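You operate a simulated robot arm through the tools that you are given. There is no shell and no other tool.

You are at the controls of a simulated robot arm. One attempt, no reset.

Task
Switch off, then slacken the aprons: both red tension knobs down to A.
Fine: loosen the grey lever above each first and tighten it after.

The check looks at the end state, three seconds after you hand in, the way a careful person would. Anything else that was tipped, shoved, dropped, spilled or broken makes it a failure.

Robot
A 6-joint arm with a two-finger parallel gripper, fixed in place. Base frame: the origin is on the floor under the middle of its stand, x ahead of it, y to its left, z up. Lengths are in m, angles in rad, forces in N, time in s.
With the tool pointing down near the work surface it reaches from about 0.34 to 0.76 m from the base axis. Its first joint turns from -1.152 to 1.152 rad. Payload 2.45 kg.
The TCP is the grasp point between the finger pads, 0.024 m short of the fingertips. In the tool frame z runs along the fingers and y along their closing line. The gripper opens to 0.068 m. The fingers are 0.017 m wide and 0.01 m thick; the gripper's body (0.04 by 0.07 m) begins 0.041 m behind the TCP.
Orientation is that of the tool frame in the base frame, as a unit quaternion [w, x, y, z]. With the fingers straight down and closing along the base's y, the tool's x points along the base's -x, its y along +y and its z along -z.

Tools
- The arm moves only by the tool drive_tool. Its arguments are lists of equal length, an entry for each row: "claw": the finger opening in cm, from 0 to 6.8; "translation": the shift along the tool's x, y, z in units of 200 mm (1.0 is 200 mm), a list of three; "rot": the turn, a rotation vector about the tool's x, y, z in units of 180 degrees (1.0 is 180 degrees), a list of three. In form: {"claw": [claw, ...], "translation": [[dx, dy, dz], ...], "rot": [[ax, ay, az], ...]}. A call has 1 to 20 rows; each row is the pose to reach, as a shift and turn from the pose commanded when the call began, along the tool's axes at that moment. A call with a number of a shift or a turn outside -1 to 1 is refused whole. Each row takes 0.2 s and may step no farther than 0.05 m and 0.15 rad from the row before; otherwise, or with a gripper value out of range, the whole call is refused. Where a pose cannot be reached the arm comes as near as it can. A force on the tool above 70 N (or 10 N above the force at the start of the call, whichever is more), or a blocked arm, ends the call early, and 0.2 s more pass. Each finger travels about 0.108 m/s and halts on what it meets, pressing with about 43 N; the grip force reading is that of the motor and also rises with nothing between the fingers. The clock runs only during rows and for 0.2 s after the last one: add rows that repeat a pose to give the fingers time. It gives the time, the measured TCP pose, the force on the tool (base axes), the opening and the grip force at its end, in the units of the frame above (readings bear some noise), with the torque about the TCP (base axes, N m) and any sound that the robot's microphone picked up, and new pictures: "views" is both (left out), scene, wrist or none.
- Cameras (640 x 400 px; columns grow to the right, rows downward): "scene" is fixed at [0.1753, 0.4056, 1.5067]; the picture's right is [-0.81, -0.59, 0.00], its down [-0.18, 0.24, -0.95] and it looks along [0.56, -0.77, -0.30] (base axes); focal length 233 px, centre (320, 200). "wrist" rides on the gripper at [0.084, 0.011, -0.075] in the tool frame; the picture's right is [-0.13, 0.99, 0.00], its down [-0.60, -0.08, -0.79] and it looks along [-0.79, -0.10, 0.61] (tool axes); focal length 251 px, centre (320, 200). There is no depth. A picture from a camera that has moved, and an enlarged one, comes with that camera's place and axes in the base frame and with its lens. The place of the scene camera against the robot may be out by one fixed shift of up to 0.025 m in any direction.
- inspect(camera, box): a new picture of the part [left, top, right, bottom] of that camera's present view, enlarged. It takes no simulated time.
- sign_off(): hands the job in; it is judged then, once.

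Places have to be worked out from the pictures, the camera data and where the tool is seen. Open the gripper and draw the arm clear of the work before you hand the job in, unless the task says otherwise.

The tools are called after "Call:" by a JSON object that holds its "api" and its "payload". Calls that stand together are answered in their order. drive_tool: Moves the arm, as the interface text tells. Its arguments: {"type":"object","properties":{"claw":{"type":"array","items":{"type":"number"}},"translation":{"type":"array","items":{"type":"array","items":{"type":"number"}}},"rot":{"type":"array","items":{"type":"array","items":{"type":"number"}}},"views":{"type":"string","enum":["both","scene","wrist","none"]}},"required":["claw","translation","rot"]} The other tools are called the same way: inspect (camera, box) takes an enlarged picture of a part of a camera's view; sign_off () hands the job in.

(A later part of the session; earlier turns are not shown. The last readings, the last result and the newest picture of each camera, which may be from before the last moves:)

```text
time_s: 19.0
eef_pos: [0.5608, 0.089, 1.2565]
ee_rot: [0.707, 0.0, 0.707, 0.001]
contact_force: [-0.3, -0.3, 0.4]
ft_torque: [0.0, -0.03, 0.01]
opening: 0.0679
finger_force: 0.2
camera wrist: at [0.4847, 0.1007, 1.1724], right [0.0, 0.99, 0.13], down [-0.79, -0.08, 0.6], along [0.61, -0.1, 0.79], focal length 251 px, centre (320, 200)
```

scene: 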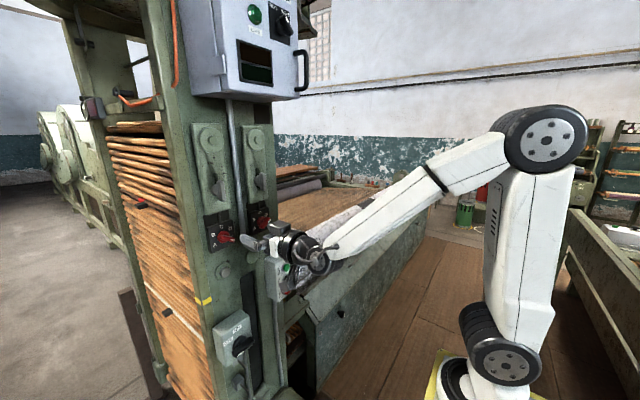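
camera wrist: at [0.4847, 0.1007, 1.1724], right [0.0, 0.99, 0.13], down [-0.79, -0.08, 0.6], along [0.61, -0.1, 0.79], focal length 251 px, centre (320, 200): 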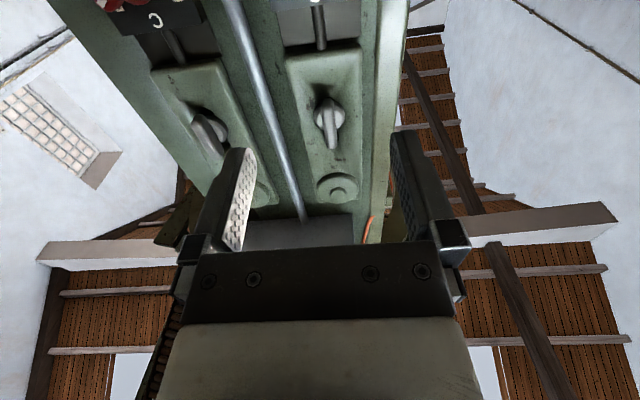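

Good: level tool at (0.561, 0.089, 1.2565). I zoom on both levers to locate them and see their shape.

Call:
{"api": "inspect", "payload": {"camera": "wrist", "box": [280, 70, 380, 170]}}

Call:
{"api": "inspect", "payload": {"camera": "wrist", "box": [150, 60, 270, 170]}}

Call:
{"api": "inspect", "payload": {"camera": "scene", "box": [200, 160, 280, 210]}}

Call:
{"api": "inspect", "payload": {"camera": "scene", "box": [205, 300, 301, 360]}}

```text
4.00 times, centred on (330, 120) of wrist
camera zoom: at [0.4847, 0.1007, 1.1724], right [0.0, 0.99, 0.13], down [-0.79, -0.08, 0.6], along [0.61, -0.1, 0.79], focal length 1006 px, centre (280, 520)
```

zoom: 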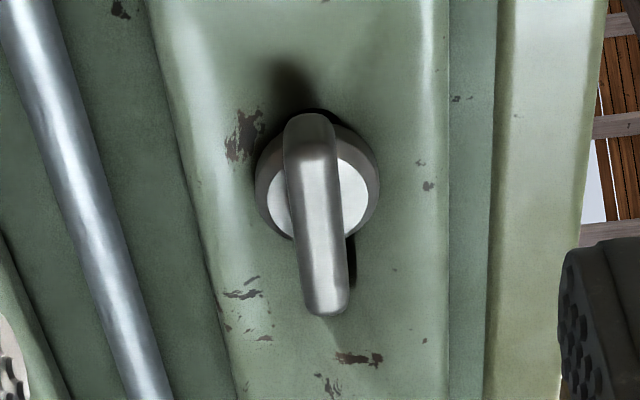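

```text
3.64 times, centred on (210, 115) of wrist
camera zoom: at [0.4847, 0.1007, 1.1724], right [0.0, 0.99, 0.13], down [-0.79, -0.08, 0.6], along [0.61, -0.1, 0.79], focal length 914 px, centre (720, 509)
```

zoom: 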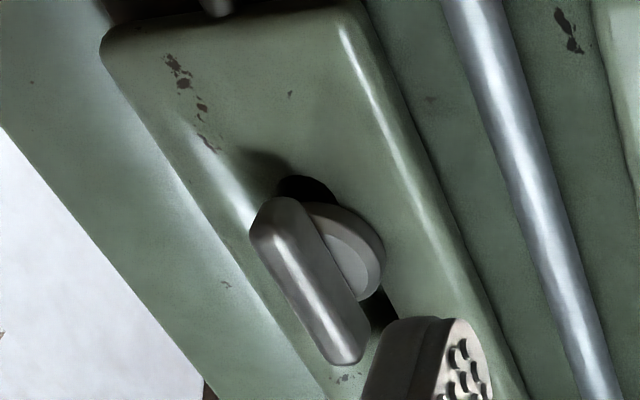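

```text
8.00 times, centred on (240, 185) of scene
camera zoom: at [0.1753, 0.4056, 1.5067], right [-0.81, -0.59, 0.0], down [-0.18, 0.24, -0.95], along [0.56, -0.77, -0.3], focal length 1865 px, centre (960, 320)
```

zoom: 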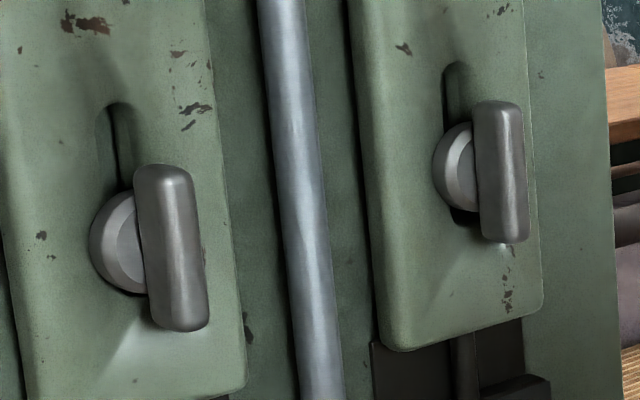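

```text
6.67 times, centred on (253, 330) of scene
camera zoom: at [0.1753, 0.4056, 1.5067], right [-0.81, -0.59, 0.0], down [-0.18, 0.24, -0.95], along [0.56, -0.77, -0.3], focal length 1554 px, centre (767, -667)
```

zoom: 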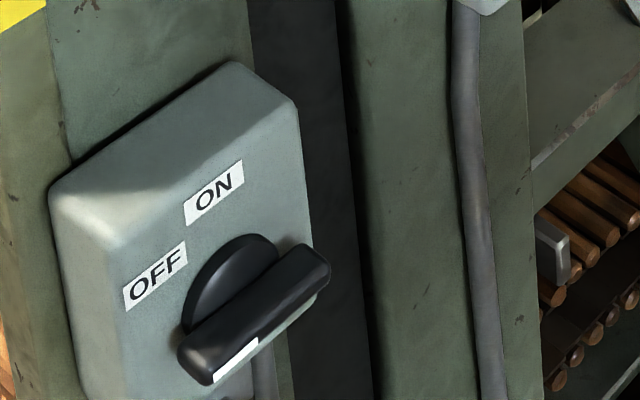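

The switch sits at OFF. The left lever is a T-bar: pivot ≈ (y 0.0906, z 1.336), bar x 0.706–0.726, z 1.306–1.366. I move in front of it, 5 cm short, to check alignment.

Call:
{"api": "drive_tool", "payload": {"claw": [6.8, 6.8, 6.8, 6.8], "translation": [[-0.2, 0.0037, 0.1], [-0.3975, 0.0075, 0.2], [-0.3975, 0.0075, 0.35], [-0.3975, 0.0075, 0.35]], "rot": [[0, 0, 0], [0, 0, 0], [0, 0, 0], [0, 0, 0]], "views": "both"}}

```text
time_s: 20.0
eef_pos: [0.631, 0.0899, 1.3392]
ee_rot: [0.707, 0.0, 0.708, 0.001]
contact_force: [0.0, 0.3, -0.5]
ft_torque: [-0.02, -0.02, -0.01]
opening: 0.0679
finger_force: 0.0
camera wrist: at [0.5562, 0.1017, 1.2552], right [0.0, 0.99, 0.13], down [-0.79, -0.08, 0.6], along [0.61, -0.1, 0.79], focal length 251 px, centre (320, 200)
```

scene: 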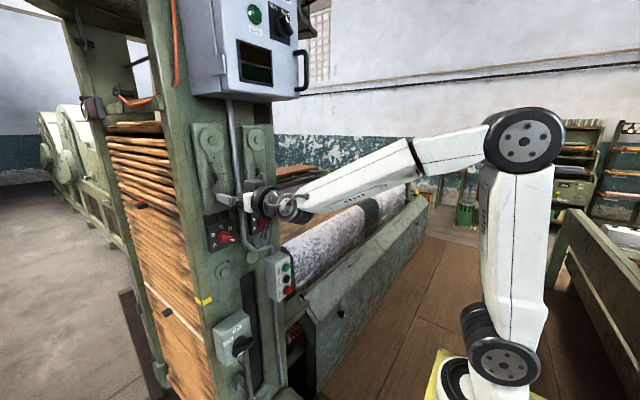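
wrist: 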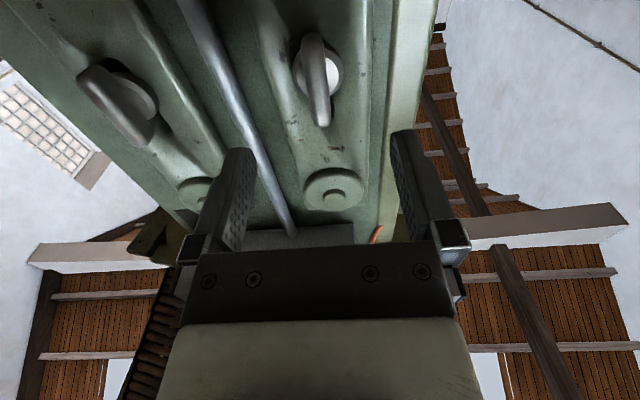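

Call:
{"api": "inspect", "payload": {"camera": "wrist", "box": [260, 20, 380, 140]}}

```text
3.33 times, centred on (320, 80) of wrist
camera zoom: at [0.5562, 0.1017, 1.2552], right [0.0, 0.99, 0.13], down [-0.79, -0.08, 0.6], along [0.61, -0.1, 0.79], focal length 838 px, centre (320, 600)
```

zoom: 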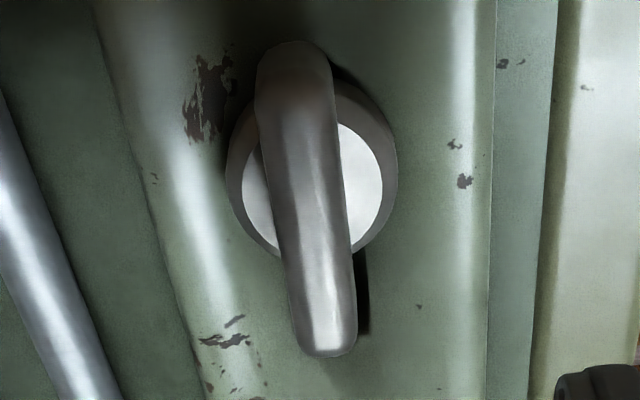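

Alignment matches (pivot y≈0.0904, z≈1.3356). I move in so the tips stop just short of the lever's disc, then close on the bar.

Call:
{"api": "drive_tool", "payload": {"claw": [6.8, 6.8, 6.8, 3, 0, 0, 0], "translation": [[0.005, 0, 0.12], [0.005, 0, 0.24], [0.005, 0, 0.32], [0.005, 0, 0.32], [0.005, 0, 0.32], [0.005, 0, 0.32], [0.005, 0, 0.32]], "rot": [[0, 0, 0], [0, 0, 0], [0, 0, 0], [0, 0, 0], [0, 0, 0], [0, 0, 0], [0, 0, 0]], "views": "both"}}

```text
time_s: 21.6
eef_pos: [0.6944, 0.0907, 1.3382]
ee_rot: [0.707, 0.001, 0.708, 0.0]
contact_force: [-26.5, -15.1, -4.0]
ft_torque: [-0.29, -0.23, -0.67]
opening: 0.0128
finger_force: 33.6
camera wrist: at [0.6181, 0.1011, 1.2533], right [0.0, 0.99, 0.13], down [-0.79, -0.08, 0.6], along [0.61, -0.1, 0.79], focal length 251 px, centre (320, 200)
```

scene: 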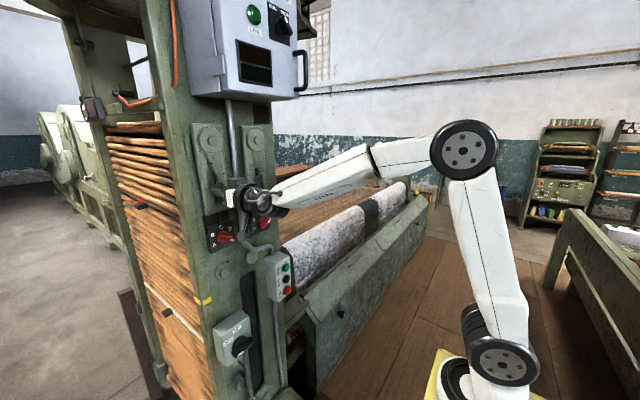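
wrist: 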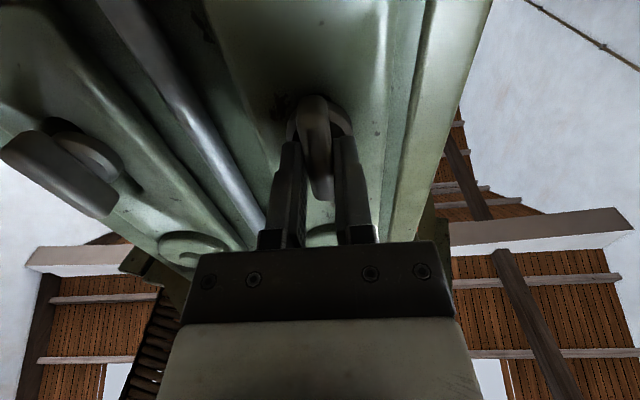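

The bar is gripped (12.8 mm), but the tips press ≈26 N against the disc. I reopen slightly, ease back 3 mm, shift 1 mm right and re-grip.

Call:
{"api": "drive_tool", "payload": {"claw": [2.5, 2.5, 2.5, 0, 0, 0], "translation": [[0, 0, 0], [0, -0.004, -0.018], [0, -0.004, -0.018], [0, -0.004, -0.018], [0, -0.004, -0.018], [0, -0.004, -0.018]], "rot": [[0, 0, 0], [0, 0, 0], [0, 0, 0], [0, 0, 0], [0, 0, 0], [0, 0, 0]], "views": "wrist"}}

```text
time_s: 23.0
eef_pos: [0.6922, 0.0896, 1.3371]
ee_rot: [0.707, 0.001, 0.707, 0.001]
contact_force: [3.1, -5.5, 1.3]
ft_torque: [-0.09, -0.24, -0.09]
opening: 0.013
finger_force: 32.9
camera wrist: at [0.6165, 0.1009, 1.253], right [0.0, 0.99, 0.13], down [-0.79, -0.08, 0.6], along [0.61, -0.1, 0.79], focal length 251 px, centre (320, 200)
```

wrist: 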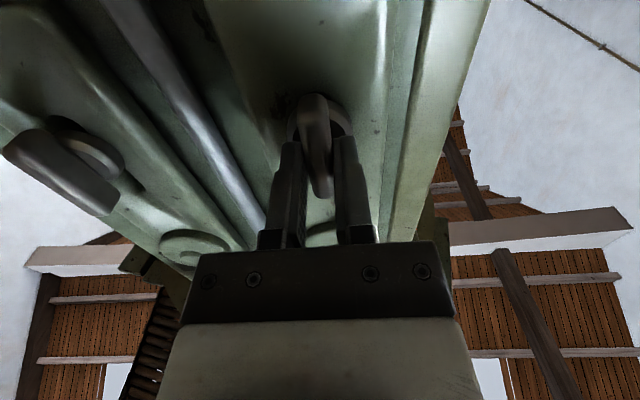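

Forces are now small. I try loosening counter-clockwise (negative about tool z), a small turn first, watching the torque.

Call:
{"api": "drive_tool", "payload": {"claw": [0, 0, 0, 0], "translation": [[0, 0, 0], [0, 0, 0], [0, 0, 0], [0, 0, 0]], "rot": [[0, 0, -0.0265], [0, 0, -0.053], [0, 0, -0.08], [0, 0, -0.08]], "views": "wrist"}}

```text
time_s: 24.0
eef_pos: [0.6918, 0.09, 1.3373]
ee_rot: [0.701, -0.089, 0.702, -0.088]
contact_force: [14.1, -6.2, 3.7]
ft_torque: [-0.02, 0.64, -0.33]
opening: 0.0126
finger_force: 33.3
camera wrist: at [0.6165, 0.08, 1.2528], right [0.0, 0.99, -0.12], down [-0.79, 0.07, 0.61], along [0.61, 0.1, 0.79], focal length 251 px, centre (320, 200)
```

wrist: 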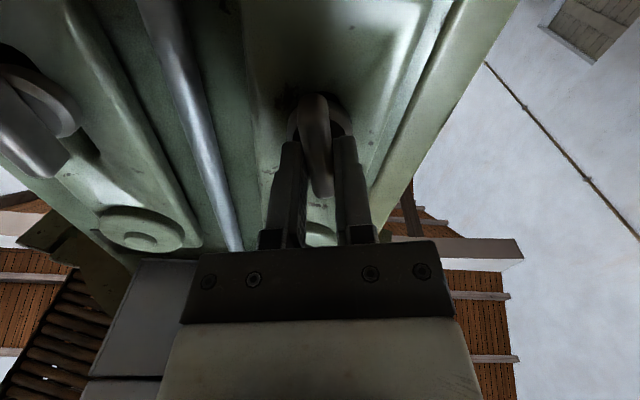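

The lever follows with almost no torque, so this direction turns. I continue counter-clockwise in moderate steps.

Call:
{"api": "drive_tool", "payload": {"claw": [0, 0, 0, 0, 0, 0], "translation": [[0, 0, 0], [0, 0, 0], [0, 0, 0], [0, 0, 0], [0, 0, 0], [0, 0, 0]], "rot": [[0, 0, -0.04], [0, 0, -0.08], [0, 0, -0.12], [0, 0, -0.16], [0, 0, -0.2], [0, 0, -0.2]], "views": "both"}}

```text
time_s: 25.4
eef_pos: [0.6913, 0.0917, 1.3362]
ee_rot: [0.639, -0.302, 0.639, -0.302]
contact_force: [18.6, 6.4, 7.3]
ft_torque: [-0.03, -0.34, 0.12]
opening: 0.0127
finger_force: 33.0
camera wrist: at [0.6165, 0.0333, 1.2742], right [0.0, 0.73, -0.68], down [-0.79, 0.41, 0.45], along [0.61, 0.54, 0.58], focal length 251 px, centre (320, 200)
```

scene: 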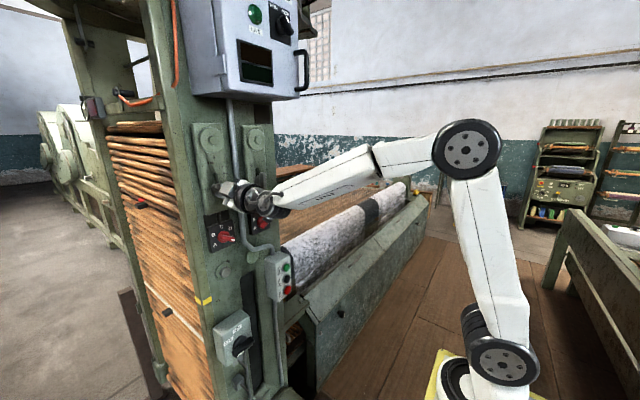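
wrist: 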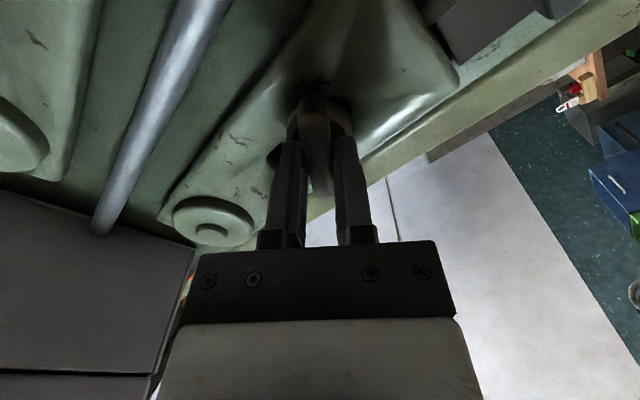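

Turned ~50° freely. I continue to 90° total.

Call:
{"api": "drive_tool", "payload": {"claw": [0, 0, 0, 0, 0, 0], "translation": [[0, 0, 0], [0, 0, 0], [0, 0, 0], [0, 0, 0], [0, 0, 0], [0, 0, 0]], "rot": [[0, 0, -0.044], [0, 0, -0.088], [0, 0, -0.132], [0, 0, -0.176], [0, 0, -0.22], [0, 0, -0.22]], "views": "both"}}

```text
time_s: 26.8
eef_pos: [0.6923, 0.0913, 1.3346]
ee_rot: [-0.499, 0.502, -0.5, 0.499]
contact_force: [9.4, 13.2, -2.9]
ft_torque: [0.01, -0.35, -0.22]
opening: 0.013
finger_force: 32.9
camera wrist: at [0.6163, 0.0074, 1.3244], right [0.0, 0.13, -0.99], down [-0.79, 0.6, 0.08], along [0.61, 0.79, 0.1], focal length 251 px, centre (320, 200)
```

scene: 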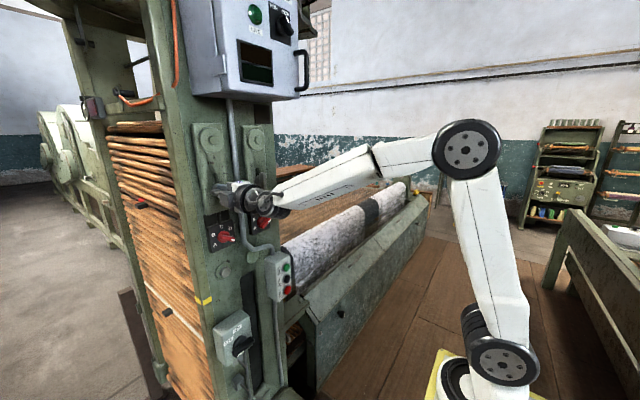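
wrist: 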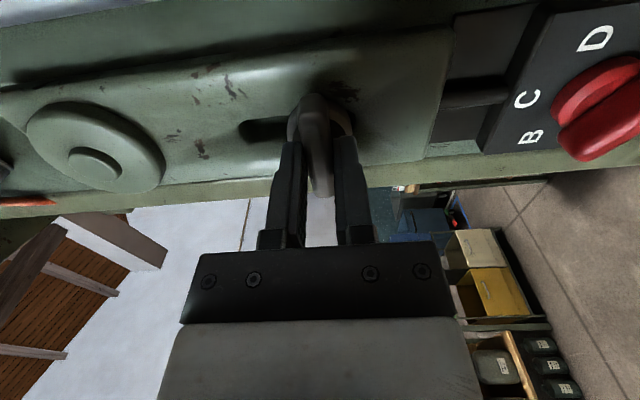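

At 90° there is still no stop torque. I probe a little further to feel for an end stop.

Call:
{"api": "drive_tool", "payload": {"claw": [0, 0, 0], "translation": [[0, 0, 0], [0, 0, 0], [0, 0, 0]], "rot": [[0, 0, -0.03], [0, 0, -0.06], [0, 0, -0.06]], "views": "wrist"}}

```text
time_s: 27.6
eef_pos: [0.6906, 0.0928, 1.3339]
ee_rot: [-0.449, 0.548, -0.45, 0.544]
contact_force: [14.6, 14.0, -10.0]
ft_torque: [0.02, -0.25, 0.28]
opening: 0.0129
finger_force: 33.0
camera wrist: at [0.6163, 0.0067, 1.3401], right [-0.01, -0.06, -1.0], down [-0.79, 0.61, -0.03], along [0.61, 0.79, -0.05], focal length 251 px, centre (320, 200)
```

wrist: 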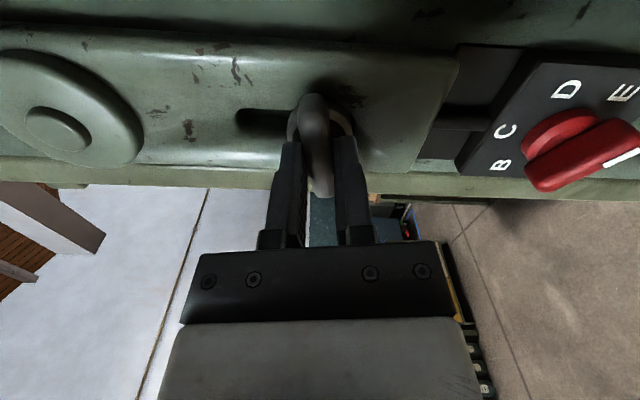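

Call:
{"api": "drive_tool", "payload": {"claw": [0, 0, 0, 0], "translation": [[0, 0, 0], [0, 0, 0], [0, 0, 0], [0, 0, 0]], "rot": [[0, 0, -0.04], [0, 0, -0.08], [0, 0, -0.11], [0, 0, -0.11]], "views": "wrist"}}

```text
time_s: 28.6
eef_pos: [0.6914, 0.0899, 1.3338]
ee_rot: [-0.35, 0.617, -0.35, 0.612]
contact_force: [5.6, 14.2, -16.7]
ft_torque: [0.56, -0.13, 0.28]
opening: 0.0127
finger_force: 32.9
camera wrist: at [0.6162, 0.0127, 1.3682], right [-0.01, -0.39, -0.92], down [-0.8, 0.56, -0.23], along [0.61, 0.73, -0.32], focal length 251 px, centre (320, 200)
```

wrist: 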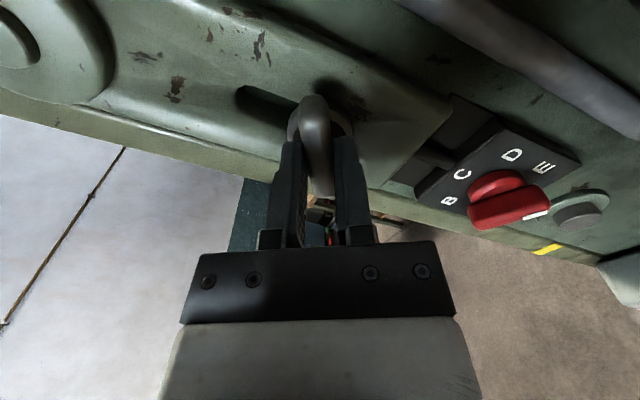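

Resistance appeared (0.56 N·m) at about 118–120°, so that is the loose stop. I release the lever and back straight out.

Call:
{"api": "drive_tool", "payload": {"claw": [3.5, 3.5, 3.5, 3.5, 5, 6.8], "translation": [[0, 0, 0], [0, 0, 0], [0, 0, -0.1], [0, 0, -0.3], [0, 0, -0.45], [0, 0, -0.45]], "rot": [[0, 0, 0], [0, 0, 0], [0, 0, 0], [0, 0, 0], [0, 0, 0], [0, 0, 0]], "views": "both"}}

```text
time_s: 30.0
eef_pos: [0.6007, 0.0902, 1.337]
ee_rot: [-0.35, 0.615, -0.351, 0.613]
contact_force: [0.0, -1.1, 0.5]
ft_torque: [-0.01, -0.02, -0.02]
opening: 0.0678
finger_force: 0.1
camera wrist: at [0.5246, 0.0122, 1.3708], right [0.0, -0.39, -0.92], down [-0.79, 0.56, -0.24], along [0.61, 0.73, -0.31], focal length 251 px, centre (320, 200)
```

scene: 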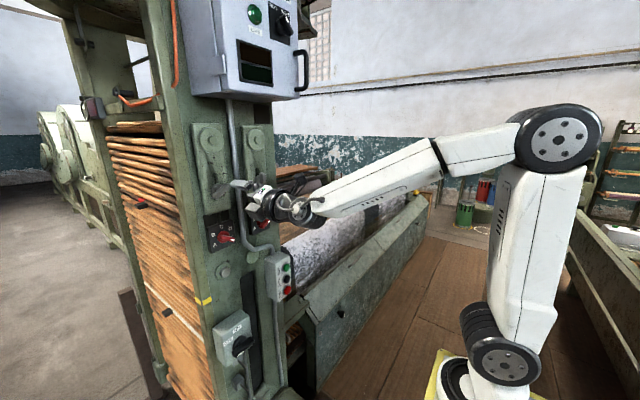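
wrist: 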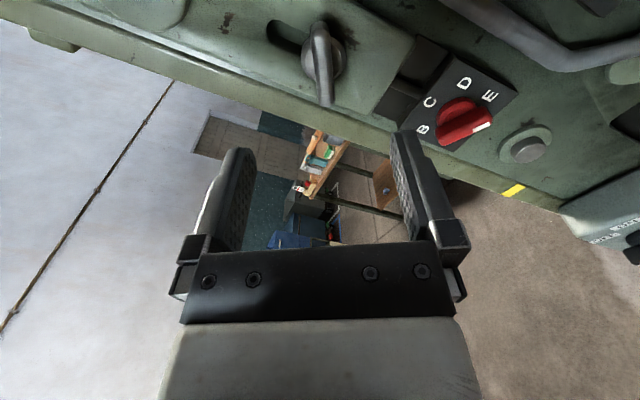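

Lever released cleanly, left at ~120°. I roll the tool back to upright while descending to face the left knob from ~0.12 m.

Call:
{"api": "drive_tool", "payload": {"claw": [6.8, 6.8, 6.8, 6.8, 6.8, 6.8, 6.8, 6.8, 6.8, 6.8, 6.8, 6.8, 6.8, 6.8, 6.8, 6.8], "translation": [[-0.024, 0.039, -0.1], [-0.048, 0.078, -0.1], [-0.072, 0.116, -0.1], [-0.096, 0.155, -0.1], [-0.12, 0.194, -0.1], [-0.145, 0.233, -0.1], [-0.169, 0.272, -0.1], [-0.193, 0.31, -0.1], [-0.217, 0.349, -0.1], [-0.241, 0.388, -0.1], [-0.265, 0.427, -0.1], [-0.289, 0.466, -0.1], [-0.313, 0.504, -0.1], [-0.337, 0.543, -0.1], [-0.3615, 0.582, -0.1], [-0.3615, 0.582, -0.1]], "rot": [[0, 0, 0.0447], [0, 0, 0.0893], [0, 0, 0.134], [0, 0, 0.1787], [0, 0, 0.2233], [0, 0, 0.268], [0, 0, 0.3127], [0, 0, 0.3573], [0, 0, 0.402], [0, 0, 0.4467], [0, 0, 0.4913], [0, 0, 0.536], [0, 0, 0.5807], [0, 0, 0.6253], [0, 0, 0.67], [0, 0, 0.67]], "views": "both"}}

```text
time_s: 33.4
eef_pos: [0.582, 0.0917, 1.1987]
ee_rot: [0.706, 0.001, 0.708, 0.002]
contact_force: [-1.4, -0.9, 0.4]
ft_torque: [0.0, -0.04, 0.03]
opening: 0.0681
finger_force: 0.0
camera wrist: at [0.506, 0.1038, 1.1155], right [0.0, 0.99, 0.13], down [-0.79, -0.08, 0.61], along [0.61, -0.1, 0.79], focal length 251 px, centre (320, 200)
```

scene: 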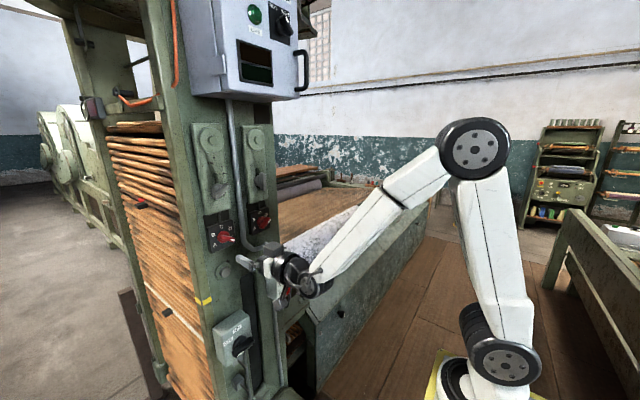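
wrist: 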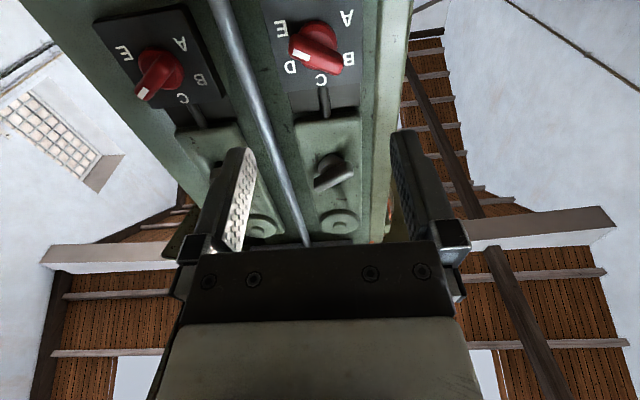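

Call:
{"api": "inspect", "payload": {"camera": "wrist", "box": [260, 0, 380, 110]}}

Call:
{"api": "inspect", "payload": {"camera": "wrist", "box": [280, 110, 380, 240]}}

Call:
{"api": "inspect", "payload": {"camera": "scene", "box": [195, 160, 291, 260]}}

```text
3.64 times, centred on (320, 55) of wrist
camera zoom: at [0.506, 0.1038, 1.1155], right [0.0, 0.99, 0.13], down [-0.79, -0.08, 0.61], along [0.61, -0.1, 0.79], focal length 914 px, centre (320, 727)
```

zoom: 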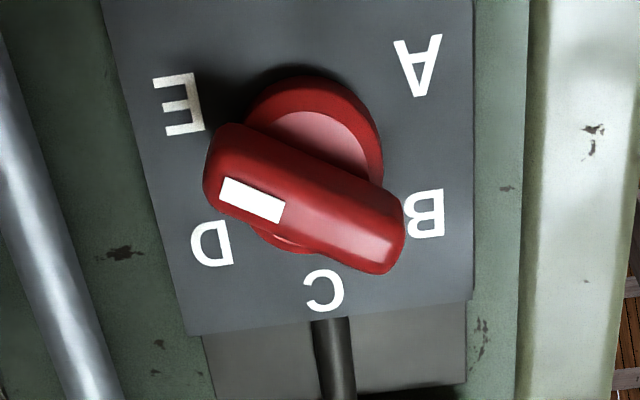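

```text
3.08 times, centred on (330, 175) of wrist
camera zoom: at [0.506, 0.1038, 1.1155], right [0.0, 0.99, 0.13], down [-0.79, -0.08, 0.61], along [0.61, -0.1, 0.79], focal length 774 px, centre (289, 277)
```

zoom: 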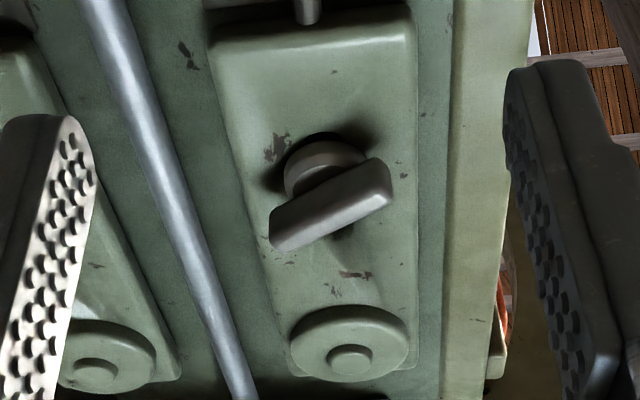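

```text
4.00 times, centred on (243, 210) of scene
camera zoom: at [0.1753, 0.4056, 1.5067], right [-0.81, -0.59, 0.0], down [-0.18, 0.24, -0.95], along [0.56, -0.77, -0.3], focal length 932 px, centre (628, 160)
```

zoom: 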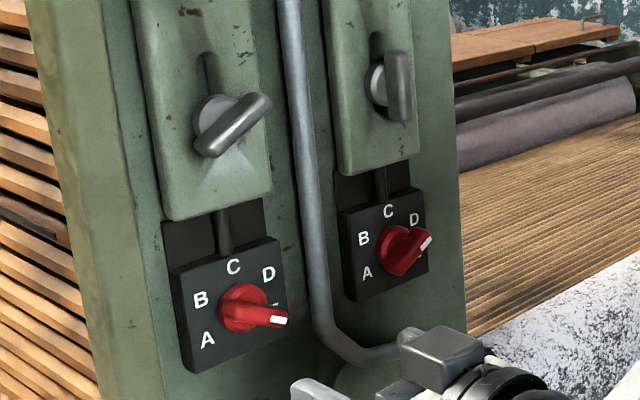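

Left knob: centre ≈ (y 0.0915, z 1.1975), bar x 0.705–0.722 pointing to E (~−30°). I roll the tool +120° so the fingers straddle the bar, leaving a single 240° sweep to A.

Call:
{"api": "drive_tool", "payload": {"claw": [6.8, 6.8, 6.8, 6.8, 6.8, 6.8, 6.8, 6.8, 6.8, 6.8, 6.8, 6.8, 6.8, 6.8, 6.8, 6.8], "translation": [[0.009, -0.005, 0.05], [0.009, -0.005, 0.1], [0.009, -0.005, 0.15], [0.009, -0.005, 0.15], [0.009, -0.005, 0.15], [0.009, -0.005, 0.15], [0.009, -0.005, 0.15], [0.009, -0.005, 0.15], [0.009, -0.005, 0.15], [0.009, -0.005, 0.15], [0.009, -0.005, 0.15], [0.009, -0.005, 0.15], [0.009, -0.005, 0.15], [0.009, -0.005, 0.15], [0.009, -0.005, 0.15], [0.009, -0.005, 0.15]], "rot": [[0, 0, 0.0447], [0, 0, 0.0893], [0, 0, 0.134], [0, 0, 0.1787], [0, 0, 0.2233], [0, 0, 0.268], [0, 0, 0.3127], [0, 0, 0.3573], [0, 0, 0.402], [0, 0, 0.4467], [0, 0, 0.4913], [0, 0, 0.536], [0, 0, 0.5807], [0, 0, 0.6253], [0, 0, 0.667], [0, 0, 0.667]], "views": "both"}}

```text
time_s: 36.8
eef_pos: [0.609, 0.0899, 1.1966]
ee_rot: [0.353, 0.606, 0.361, 0.614]
contact_force: [0.5, -2.0, 0.1]
ft_torque: [0.05, 0.01, 0.11]
opening: 0.0684
finger_force: 0.1
out of reach, approached as far as the arm can: row 1, 2, 3, 4, 5, 6, 7, 8, 9, 10, 11, 12
camera wrist: at [0.5332, 0.1568, 1.247], right [0.01, -0.6, 0.8], down [-0.78, -0.5, -0.37], along [0.62, -0.62, -0.47], focal length 251 px, centre (320, 200)
```

scene: 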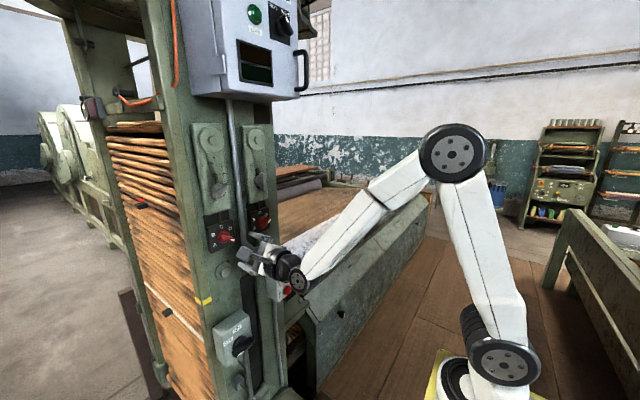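
wrist: 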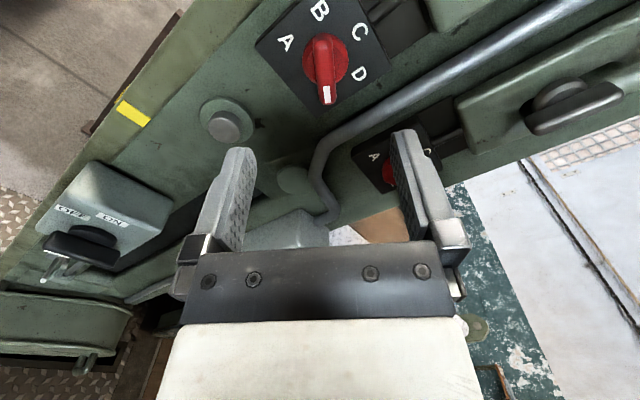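

The pose at +120° was reached (the wrist apparently reconfigured on the way). The bar looks aligned between the fingers; I zoom to verify.

Call:
{"api": "inspect", "payload": {"camera": "wrist", "box": [265, 10, 385, 120]}}

Call:
{"api": "inspect", "payload": {"camera": "scene", "box": [205, 200, 333, 300]}}

```text
3.64 times, centred on (325, 65) of wrist
camera zoom: at [0.5332, 0.1568, 1.247], right [0.01, -0.6, 0.8], down [-0.78, -0.5, -0.37], along [0.62, -0.62, -0.47], focal length 914 px, centre (302, 691)
```

zoom: 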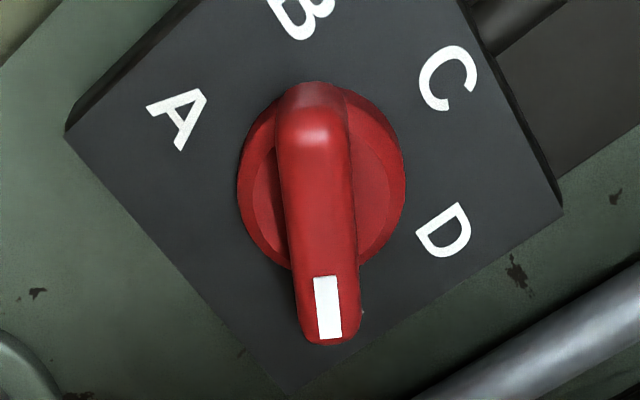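

```text
4.00 times, centred on (269, 250) of scene
camera zoom: at [0.1753, 0.4055, 1.5067], right [-0.81, -0.59, 0.0], down [-0.18, 0.24, -0.95], along [0.57, -0.77, -0.3], focal length 932 px, centre (524, 0)
```

zoom: 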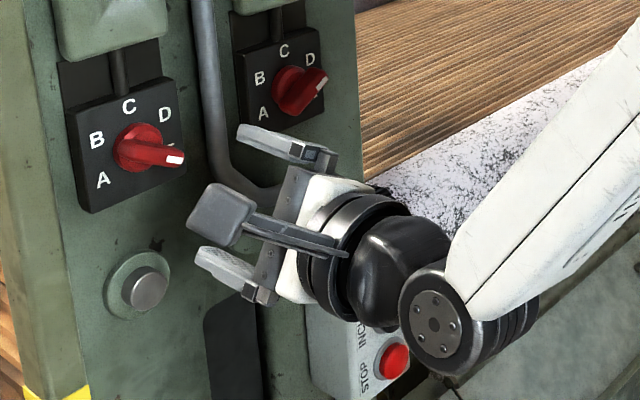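

The bar is aligned with the fingers but the tool axis is ~4 mm off across it. I correct that, advance until the tips are beside the bar (x_tip≈0.721), and close gently to check.

Call:
{"api": "drive_tool", "payload": {"claw": [6.8, 6.8, 6.8, 3, 0, 0, 0], "translation": [[0.0077, 0.019, 0.15], [0.0077, 0.019, 0.3], [0.0077, 0.019, 0.43], [0.0077, 0.019, 0.43], [0.0077, 0.019, 0.43], [0.0077, 0.019, 0.43], [0.0077, 0.019, 0.43]], "rot": [[0, 0, 0], [0, 0, 0], [0, 0, 0], [0, 0, 0], [0, 0, 0], [0, 0, 0], [0, 0, 0]], "views": "both"}}

```text
time_s: 38.4
eef_pos: [0.6981, 0.0934, 1.2012]
ee_rot: [0.352, 0.613, 0.354, 0.612]
contact_force: [7.9, 3.4, -6.2]
ft_torque: [-0.11, -0.18, -0.28]
opening: 0.013
finger_force: 33.2
camera wrist: at [0.6221, 0.1587, 1.2529], right [0.0, -0.61, 0.79], down [-0.79, -0.48, -0.37], along [0.61, -0.63, -0.49], focal length 251 px, centre (320, 200)
```

scene: 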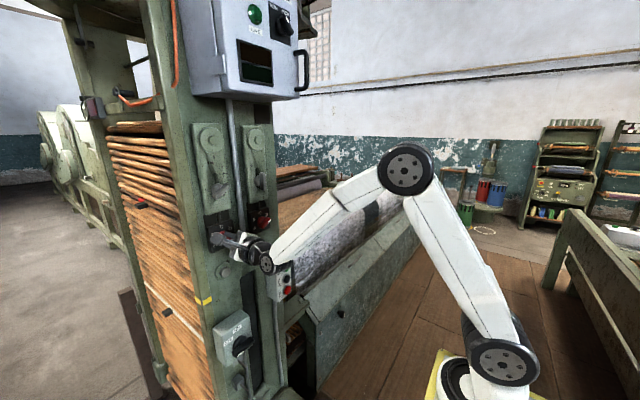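
wrist: 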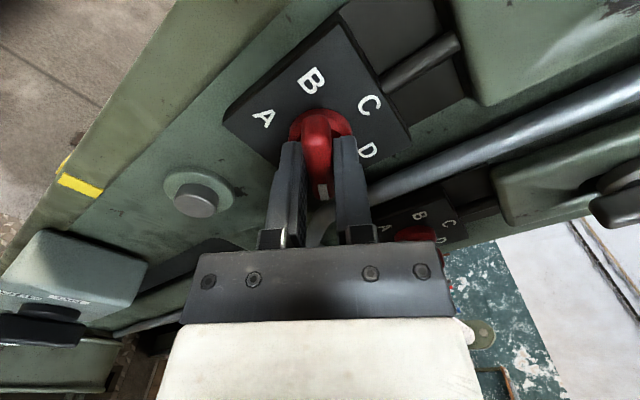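

The knob bar is gripped with small side forces. I start turning counter-clockwise (toward D), a third of a step at first.

Call:
{"api": "drive_tool", "payload": {"claw": [0, 0, 0, 0], "translation": [[0, 0, 0], [0, 0, 0], [0, 0, 0], [0, 0, 0]], "rot": [[0, 0, -0.035], [0, 0, -0.07], [0, 0, -0.105], [0, 0, -0.105]], "views": "wrist"}}

```text
time_s: 39.4
eef_pos: [0.6984, 0.0914, 1.2005]
ee_rot: [0.449, 0.546, 0.451, 0.545]
contact_force: [18.5, 5.3, -12.2]
ft_torque: [0.04, -0.08, -0.5]
opening: 0.0129
finger_force: 33.2
camera wrist: at [0.622, 0.1721, 1.2275], right [0.0, -0.32, 0.95], down [-0.79, -0.58, -0.19], along [0.61, -0.75, -0.25], focal length 251 px, centre (320, 200)
```

wrist: 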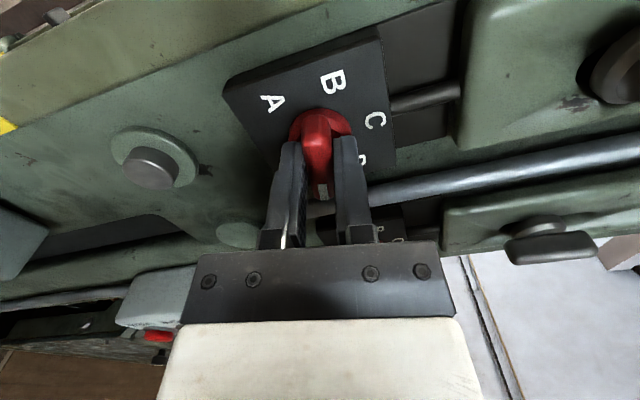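

It turns freely. I continue to D (60° total).

Call:
{"api": "drive_tool", "payload": {"claw": [0, 0, 0, 0, 0, 0, 0], "translation": [[0, 0, 0], [0, 0, 0], [0, 0, 0], [0, 0, 0], [0, 0, 0], [0, 0, 0], [0, 0, 0]], "rot": [[0, 0, -0.038], [0, 0, -0.076], [0, 0, -0.114], [0, 0, -0.152], [0, 0, -0.19], [0, 0, -0.228], [0, 0, -0.228]], "views": "both"}}

```text
time_s: 41.0
eef_pos: [0.6973, 0.0917, 1.1986]
ee_rot: [0.609, 0.355, 0.615, 0.353]
contact_force: [13.9, -1.0, -25.6]
ft_torque: [0.03, -0.4, -0.14]
opening: 0.013
finger_force: 33.1
camera wrist: at [0.6214, 0.1698, 1.1672], right [0.01, 0.38, 0.92], down [-0.79, -0.56, 0.24], along [0.61, -0.73, 0.3], focal length 251 px, centre (320, 200)
```

scene: 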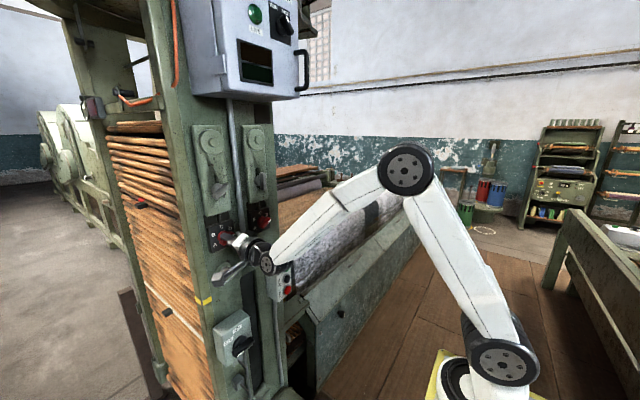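
wrist: 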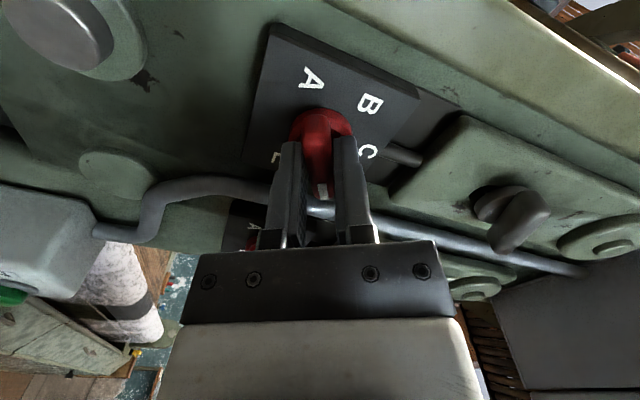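

At D, with a −25 N vertical side force, so I shift 2 mm down while turning on toward C.

Call:
{"api": "drive_tool", "payload": {"claw": [0, 0, 0, 0, 0, 0, 0, 0, 0], "translation": [[0.005, -0.0087, 0], [0.005, -0.0087, 0], [0.005, -0.0087, 0], [0.005, -0.0087, 0], [0.005, -0.0087, 0], [0.005, -0.0087, 0], [0.005, -0.0087, 0], [0.005, -0.0087, 0], [0.005, -0.0087, 0]], "rot": [[0, 0, -0.0416], [0, 0, -0.0833], [0, 0, -0.125], [0, 0, -0.1666], [0, 0, -0.2083], [0, 0, -0.25], [0, 0, -0.2916], [0, 0, -0.3333], [0, 0, -0.3333]], "views": "both"}}

```text
time_s: 43.0
eef_pos: [0.6967, 0.0902, 1.1987]
ee_rot: [0.705, 0.002, 0.709, 0.0]
contact_force: [5.4, -20.3, -19.3]
ft_torque: [0.01, 0.15, -0.06]
opening: 0.0131
finger_force: 32.7
camera wrist: at [0.6213, 0.1013, 1.1144], right [0.0, 0.99, 0.13], down [-0.79, -0.08, 0.61], along [0.61, -0.11, 0.78], focal length 251 px, centre (320, 200)
```

scene: 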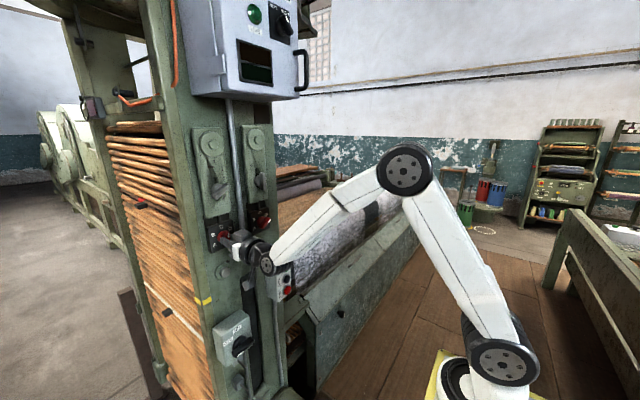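
wrist: 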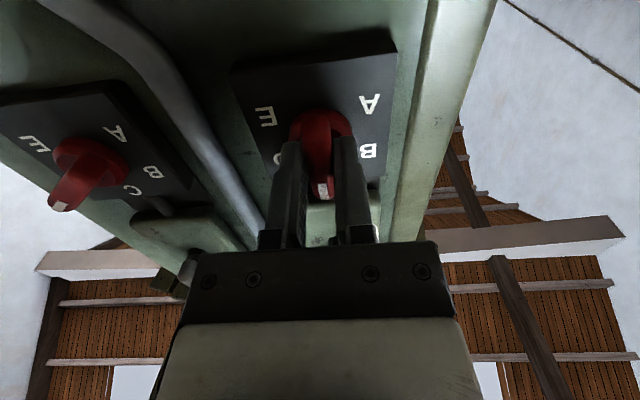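

At C now, side forces ≈ −20 N in y and z; I shift 1.5 mm in each and continue to B.

Call:
{"api": "drive_tool", "payload": {"claw": [0, 0, 0, 0, 0, 0, 0, 0, 0], "translation": [[0.0075, -0.0075, 0], [0.0075, -0.0075, 0], [0.0075, -0.0075, 0], [0.0075, -0.0075, 0], [0.0075, -0.0075, 0], [0.0075, -0.0075, 0], [0.0075, -0.0075, 0], [0.0075, -0.0075, 0], [0.0075, -0.0075, 0]], "rot": [[0, 0, -0.0416], [0, 0, -0.0833], [0, 0, -0.125], [0, 0, -0.1666], [0, 0, -0.2083], [0, 0, -0.25], [0, 0, -0.2916], [0, 0, -0.3333], [0, 0, -0.3333]], "views": "both"}}

```text
time_s: 45.0
eef_pos: [0.6966, 0.0883, 1.1985]
ee_rot: [0.612, -0.352, 0.613, -0.354]
contact_force: [-3.3, -22.1, -1.6]
ft_torque: [0.01, 0.09, -0.1]
opening: 0.0128
finger_force: 32.2
camera wrist: at [0.6215, 0.0215, 1.147], right [0.0, 0.61, -0.79], down [-0.79, 0.48, 0.37], along [0.61, 0.63, 0.49], focal length 251 px, centre (320, 200)
```

scene: 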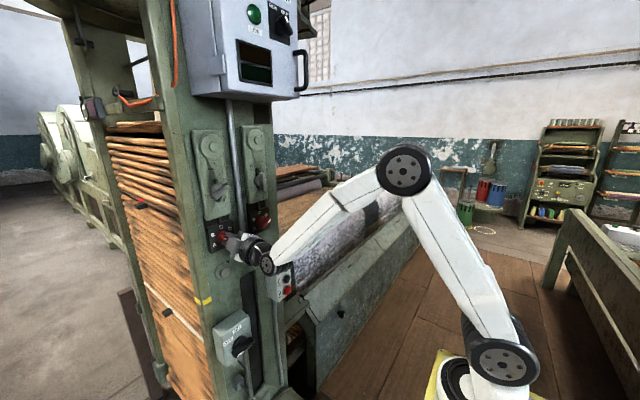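
wrist: 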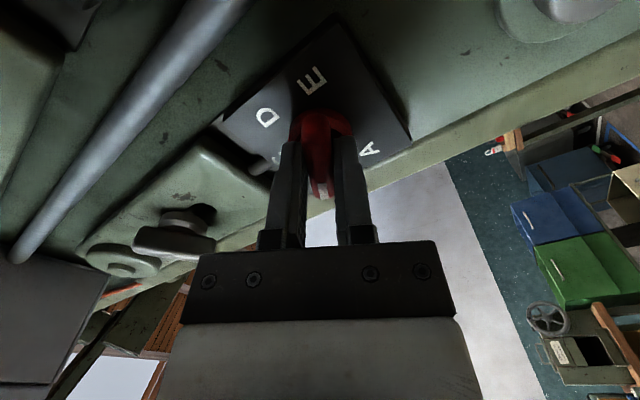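

At B. I shift 2 mm to relieve the y force and do the last 60° to A.

Call:
{"api": "drive_tool", "payload": {"claw": [0, 0, 0, 0, 0, 0, 0, 0, 0], "translation": [[0.0087, -0.005, 0], [0.0087, -0.005, 0], [0.0087, -0.005, 0], [0.0087, -0.005, 0], [0.0087, -0.005, 0], [0.0087, -0.005, 0], [0.0087, -0.005, 0], [0.0087, -0.005, 0], [0.0087, -0.005, 0]], "rot": [[0, 0, -0.0416], [0, 0, -0.0833], [0, 0, -0.125], [0, 0, -0.1666], [0, 0, -0.2083], [0, 0, -0.25], [0, 0, -0.2916], [0, 0, -0.3333], [0, 0, -0.3333]], "views": "both"}}

```text
time_s: 47.0
eef_pos: [0.6968, 0.0895, 1.2009]
ee_rot: [-0.356, 0.61, -0.352, 0.614]
contact_force: [5.0, -14.4, 20.3]
ft_torque: [-0.01, 0.2, -0.12]
opening: 0.0129
finger_force: 33.4
camera wrist: at [0.6214, 0.0102, 1.2322], right [0.01, -0.38, -0.92], down [-0.79, 0.56, -0.24], along [0.61, 0.73, -0.3], focal length 251 px, centre (320, 200)
```

scene: 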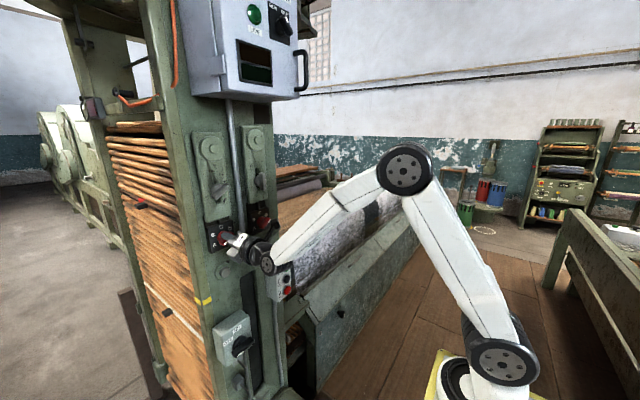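
wrist: 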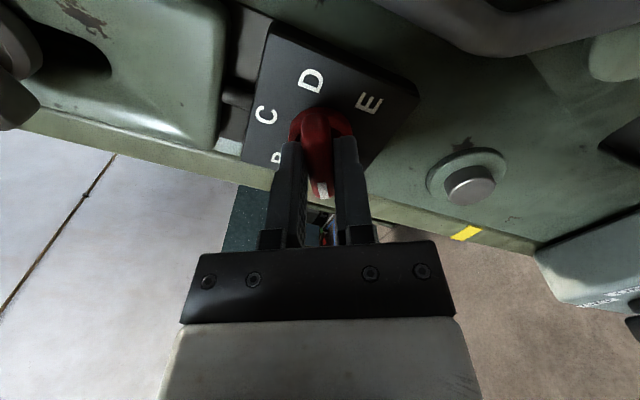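

Turned the full 240°; torque is nil. I release and back out to see where the pointer sits.

Call:
{"api": "drive_tool", "payload": {"claw": [3.5, 3.5, 3.5, 3.5, 5, 6.8], "translation": [[0, 0, 0], [0, 0, 0], [0, 0, -0.1], [0, 0, -0.3], [0, 0, -0.5], [0, 0, -0.5]], "rot": [[0, 0, 0], [0, 0, 0], [0, 0, 0], [0, 0, 0], [0, 0, 0], [0, 0, 0]], "views": "both"}}

```text
time_s: 48.4
eef_pos: [0.5967, 0.0887, 1.1982]
ee_rot: [-0.355, 0.612, -0.354, 0.611]
contact_force: [0.0, 0.3, -0.1]
ft_torque: [-0.01, -0.03, 0.0]
opening: 0.0682
finger_force: 0.0
camera wrist: at [0.5203, 0.0102, 1.2307], right [0.0, -0.38, -0.93], down [-0.79, 0.56, -0.23], along [0.61, 0.73, -0.3], focal length 251 px, centre (320, 200)
```

scene: 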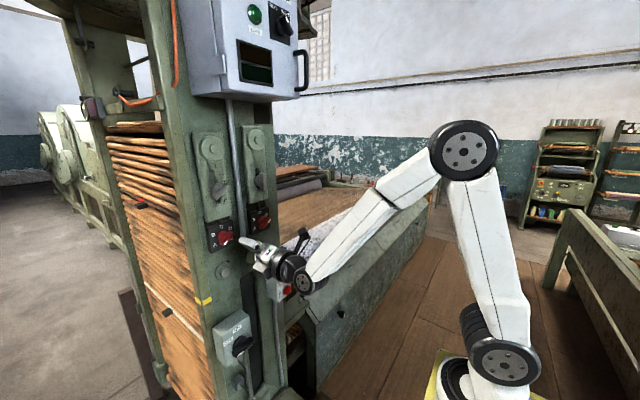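
wrist: 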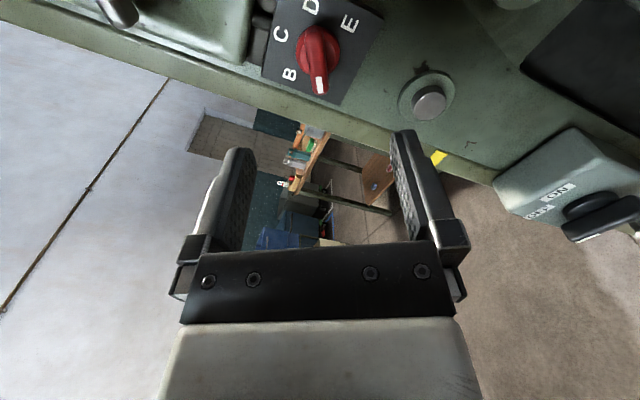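

Call:
{"api": "inspect", "payload": {"camera": "scene", "box": [190, 120, 286, 260]}}

Call:
{"api": "inspect", "payload": {"camera": "scene", "box": [200, 210, 264, 260]}}

Call:
{"api": "inspect", "payload": {"camera": "wrist", "box": [250, 0, 390, 110]}}

```text
2.86 times, centred on (238, 190) of scene
camera zoom: at [0.1753, 0.4056, 1.5067], right [-0.81, -0.59, 0.0], down [-0.18, 0.24, -0.95], along [0.56, -0.77, -0.3], focal length 666 px, centre (554, 229)
```

zoom: 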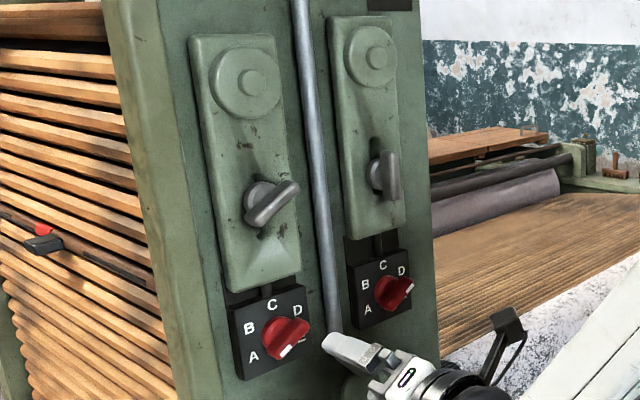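

```text
8.00 times, centred on (232, 235) of scene
camera zoom: at [0.1753, 0.4056, 1.5067], right [-0.81, -0.59, 0.0], down [-0.18, 0.24, -0.95], along [0.56, -0.77, -0.3], focal length 1865 px, centre (1024, -80)
```

zoom: 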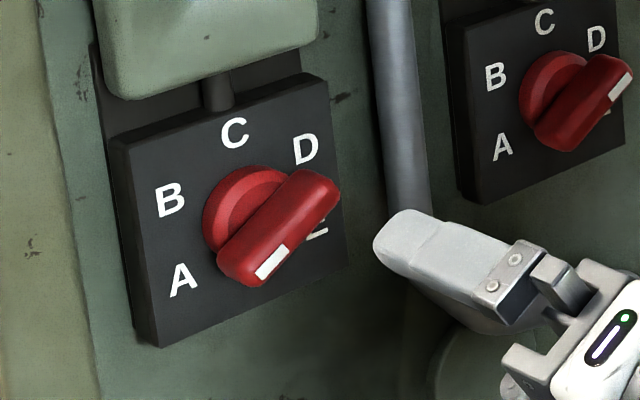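

```text
3.64 times, centred on (320, 55) of wrist
camera zoom: at [0.5203, 0.0102, 1.2307], right [0.0, -0.38, -0.93], down [-0.79, 0.56, -0.23], along [0.61, 0.73, -0.3], focal length 914 px, centre (320, 727)
```

zoom: 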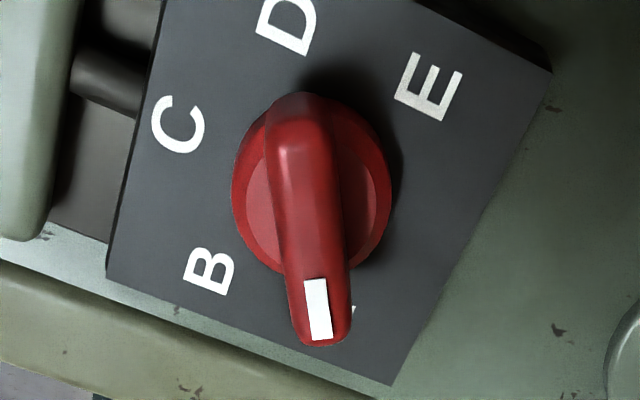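

The pointer covers A exactly as it covered E before (bar rotated 240°), and the left plate slid down as tension slackened. The left lever still sits at 120° and my roll already matches it, so I move up in front of it.

Call:
{"api": "drive_tool", "payload": {"claw": [6.8, 6.8, 6.8, 6.8, 6.8], "translation": [[0.084, -0.15, 0.02], [0.167, -0.3, 0.05], [0.25, -0.45, 0.05], [0.334, -0.598, 0.05], [0.334, -0.598, 0.05]], "rot": [[0, 0, 0], [0, 0, 0], [0, 0, 0], [0, 0, 0], [0, 0, 0]], "views": "both"}}

```text
time_s: 49.6
eef_pos: [0.6058, 0.0915, 1.3365]
ee_rot: [-0.355, 0.612, -0.355, 0.611]
contact_force: [0.4, 0.7, 0.6]
ft_torque: [0.01, -0.02, 0.06]
opening: 0.0681
finger_force: 0.1
camera wrist: at [0.531, 0.0128, 1.3689], right [0.0, -0.38, -0.92], down [-0.79, 0.56, -0.23], along [0.61, 0.73, -0.3], focal length 251 px, centre (320, 200)
```

scene: 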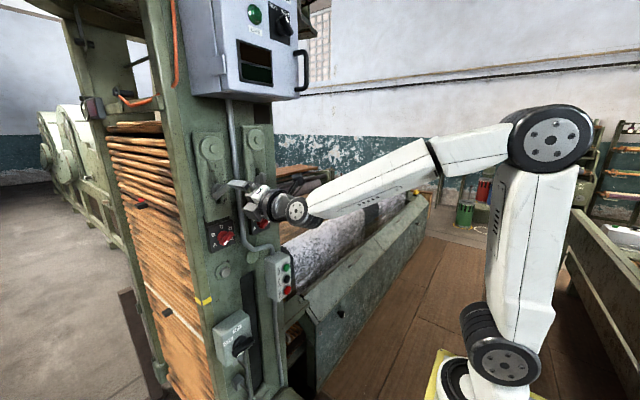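
wrist: 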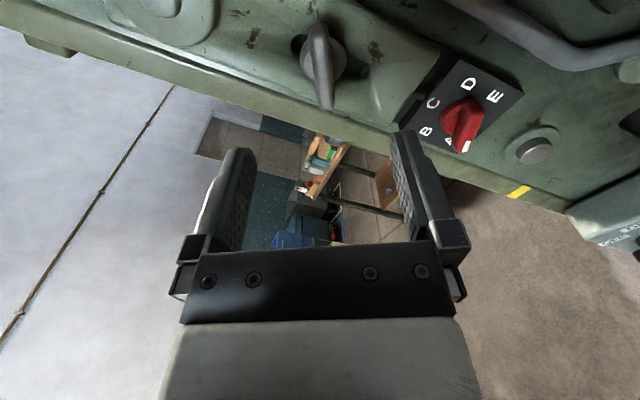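

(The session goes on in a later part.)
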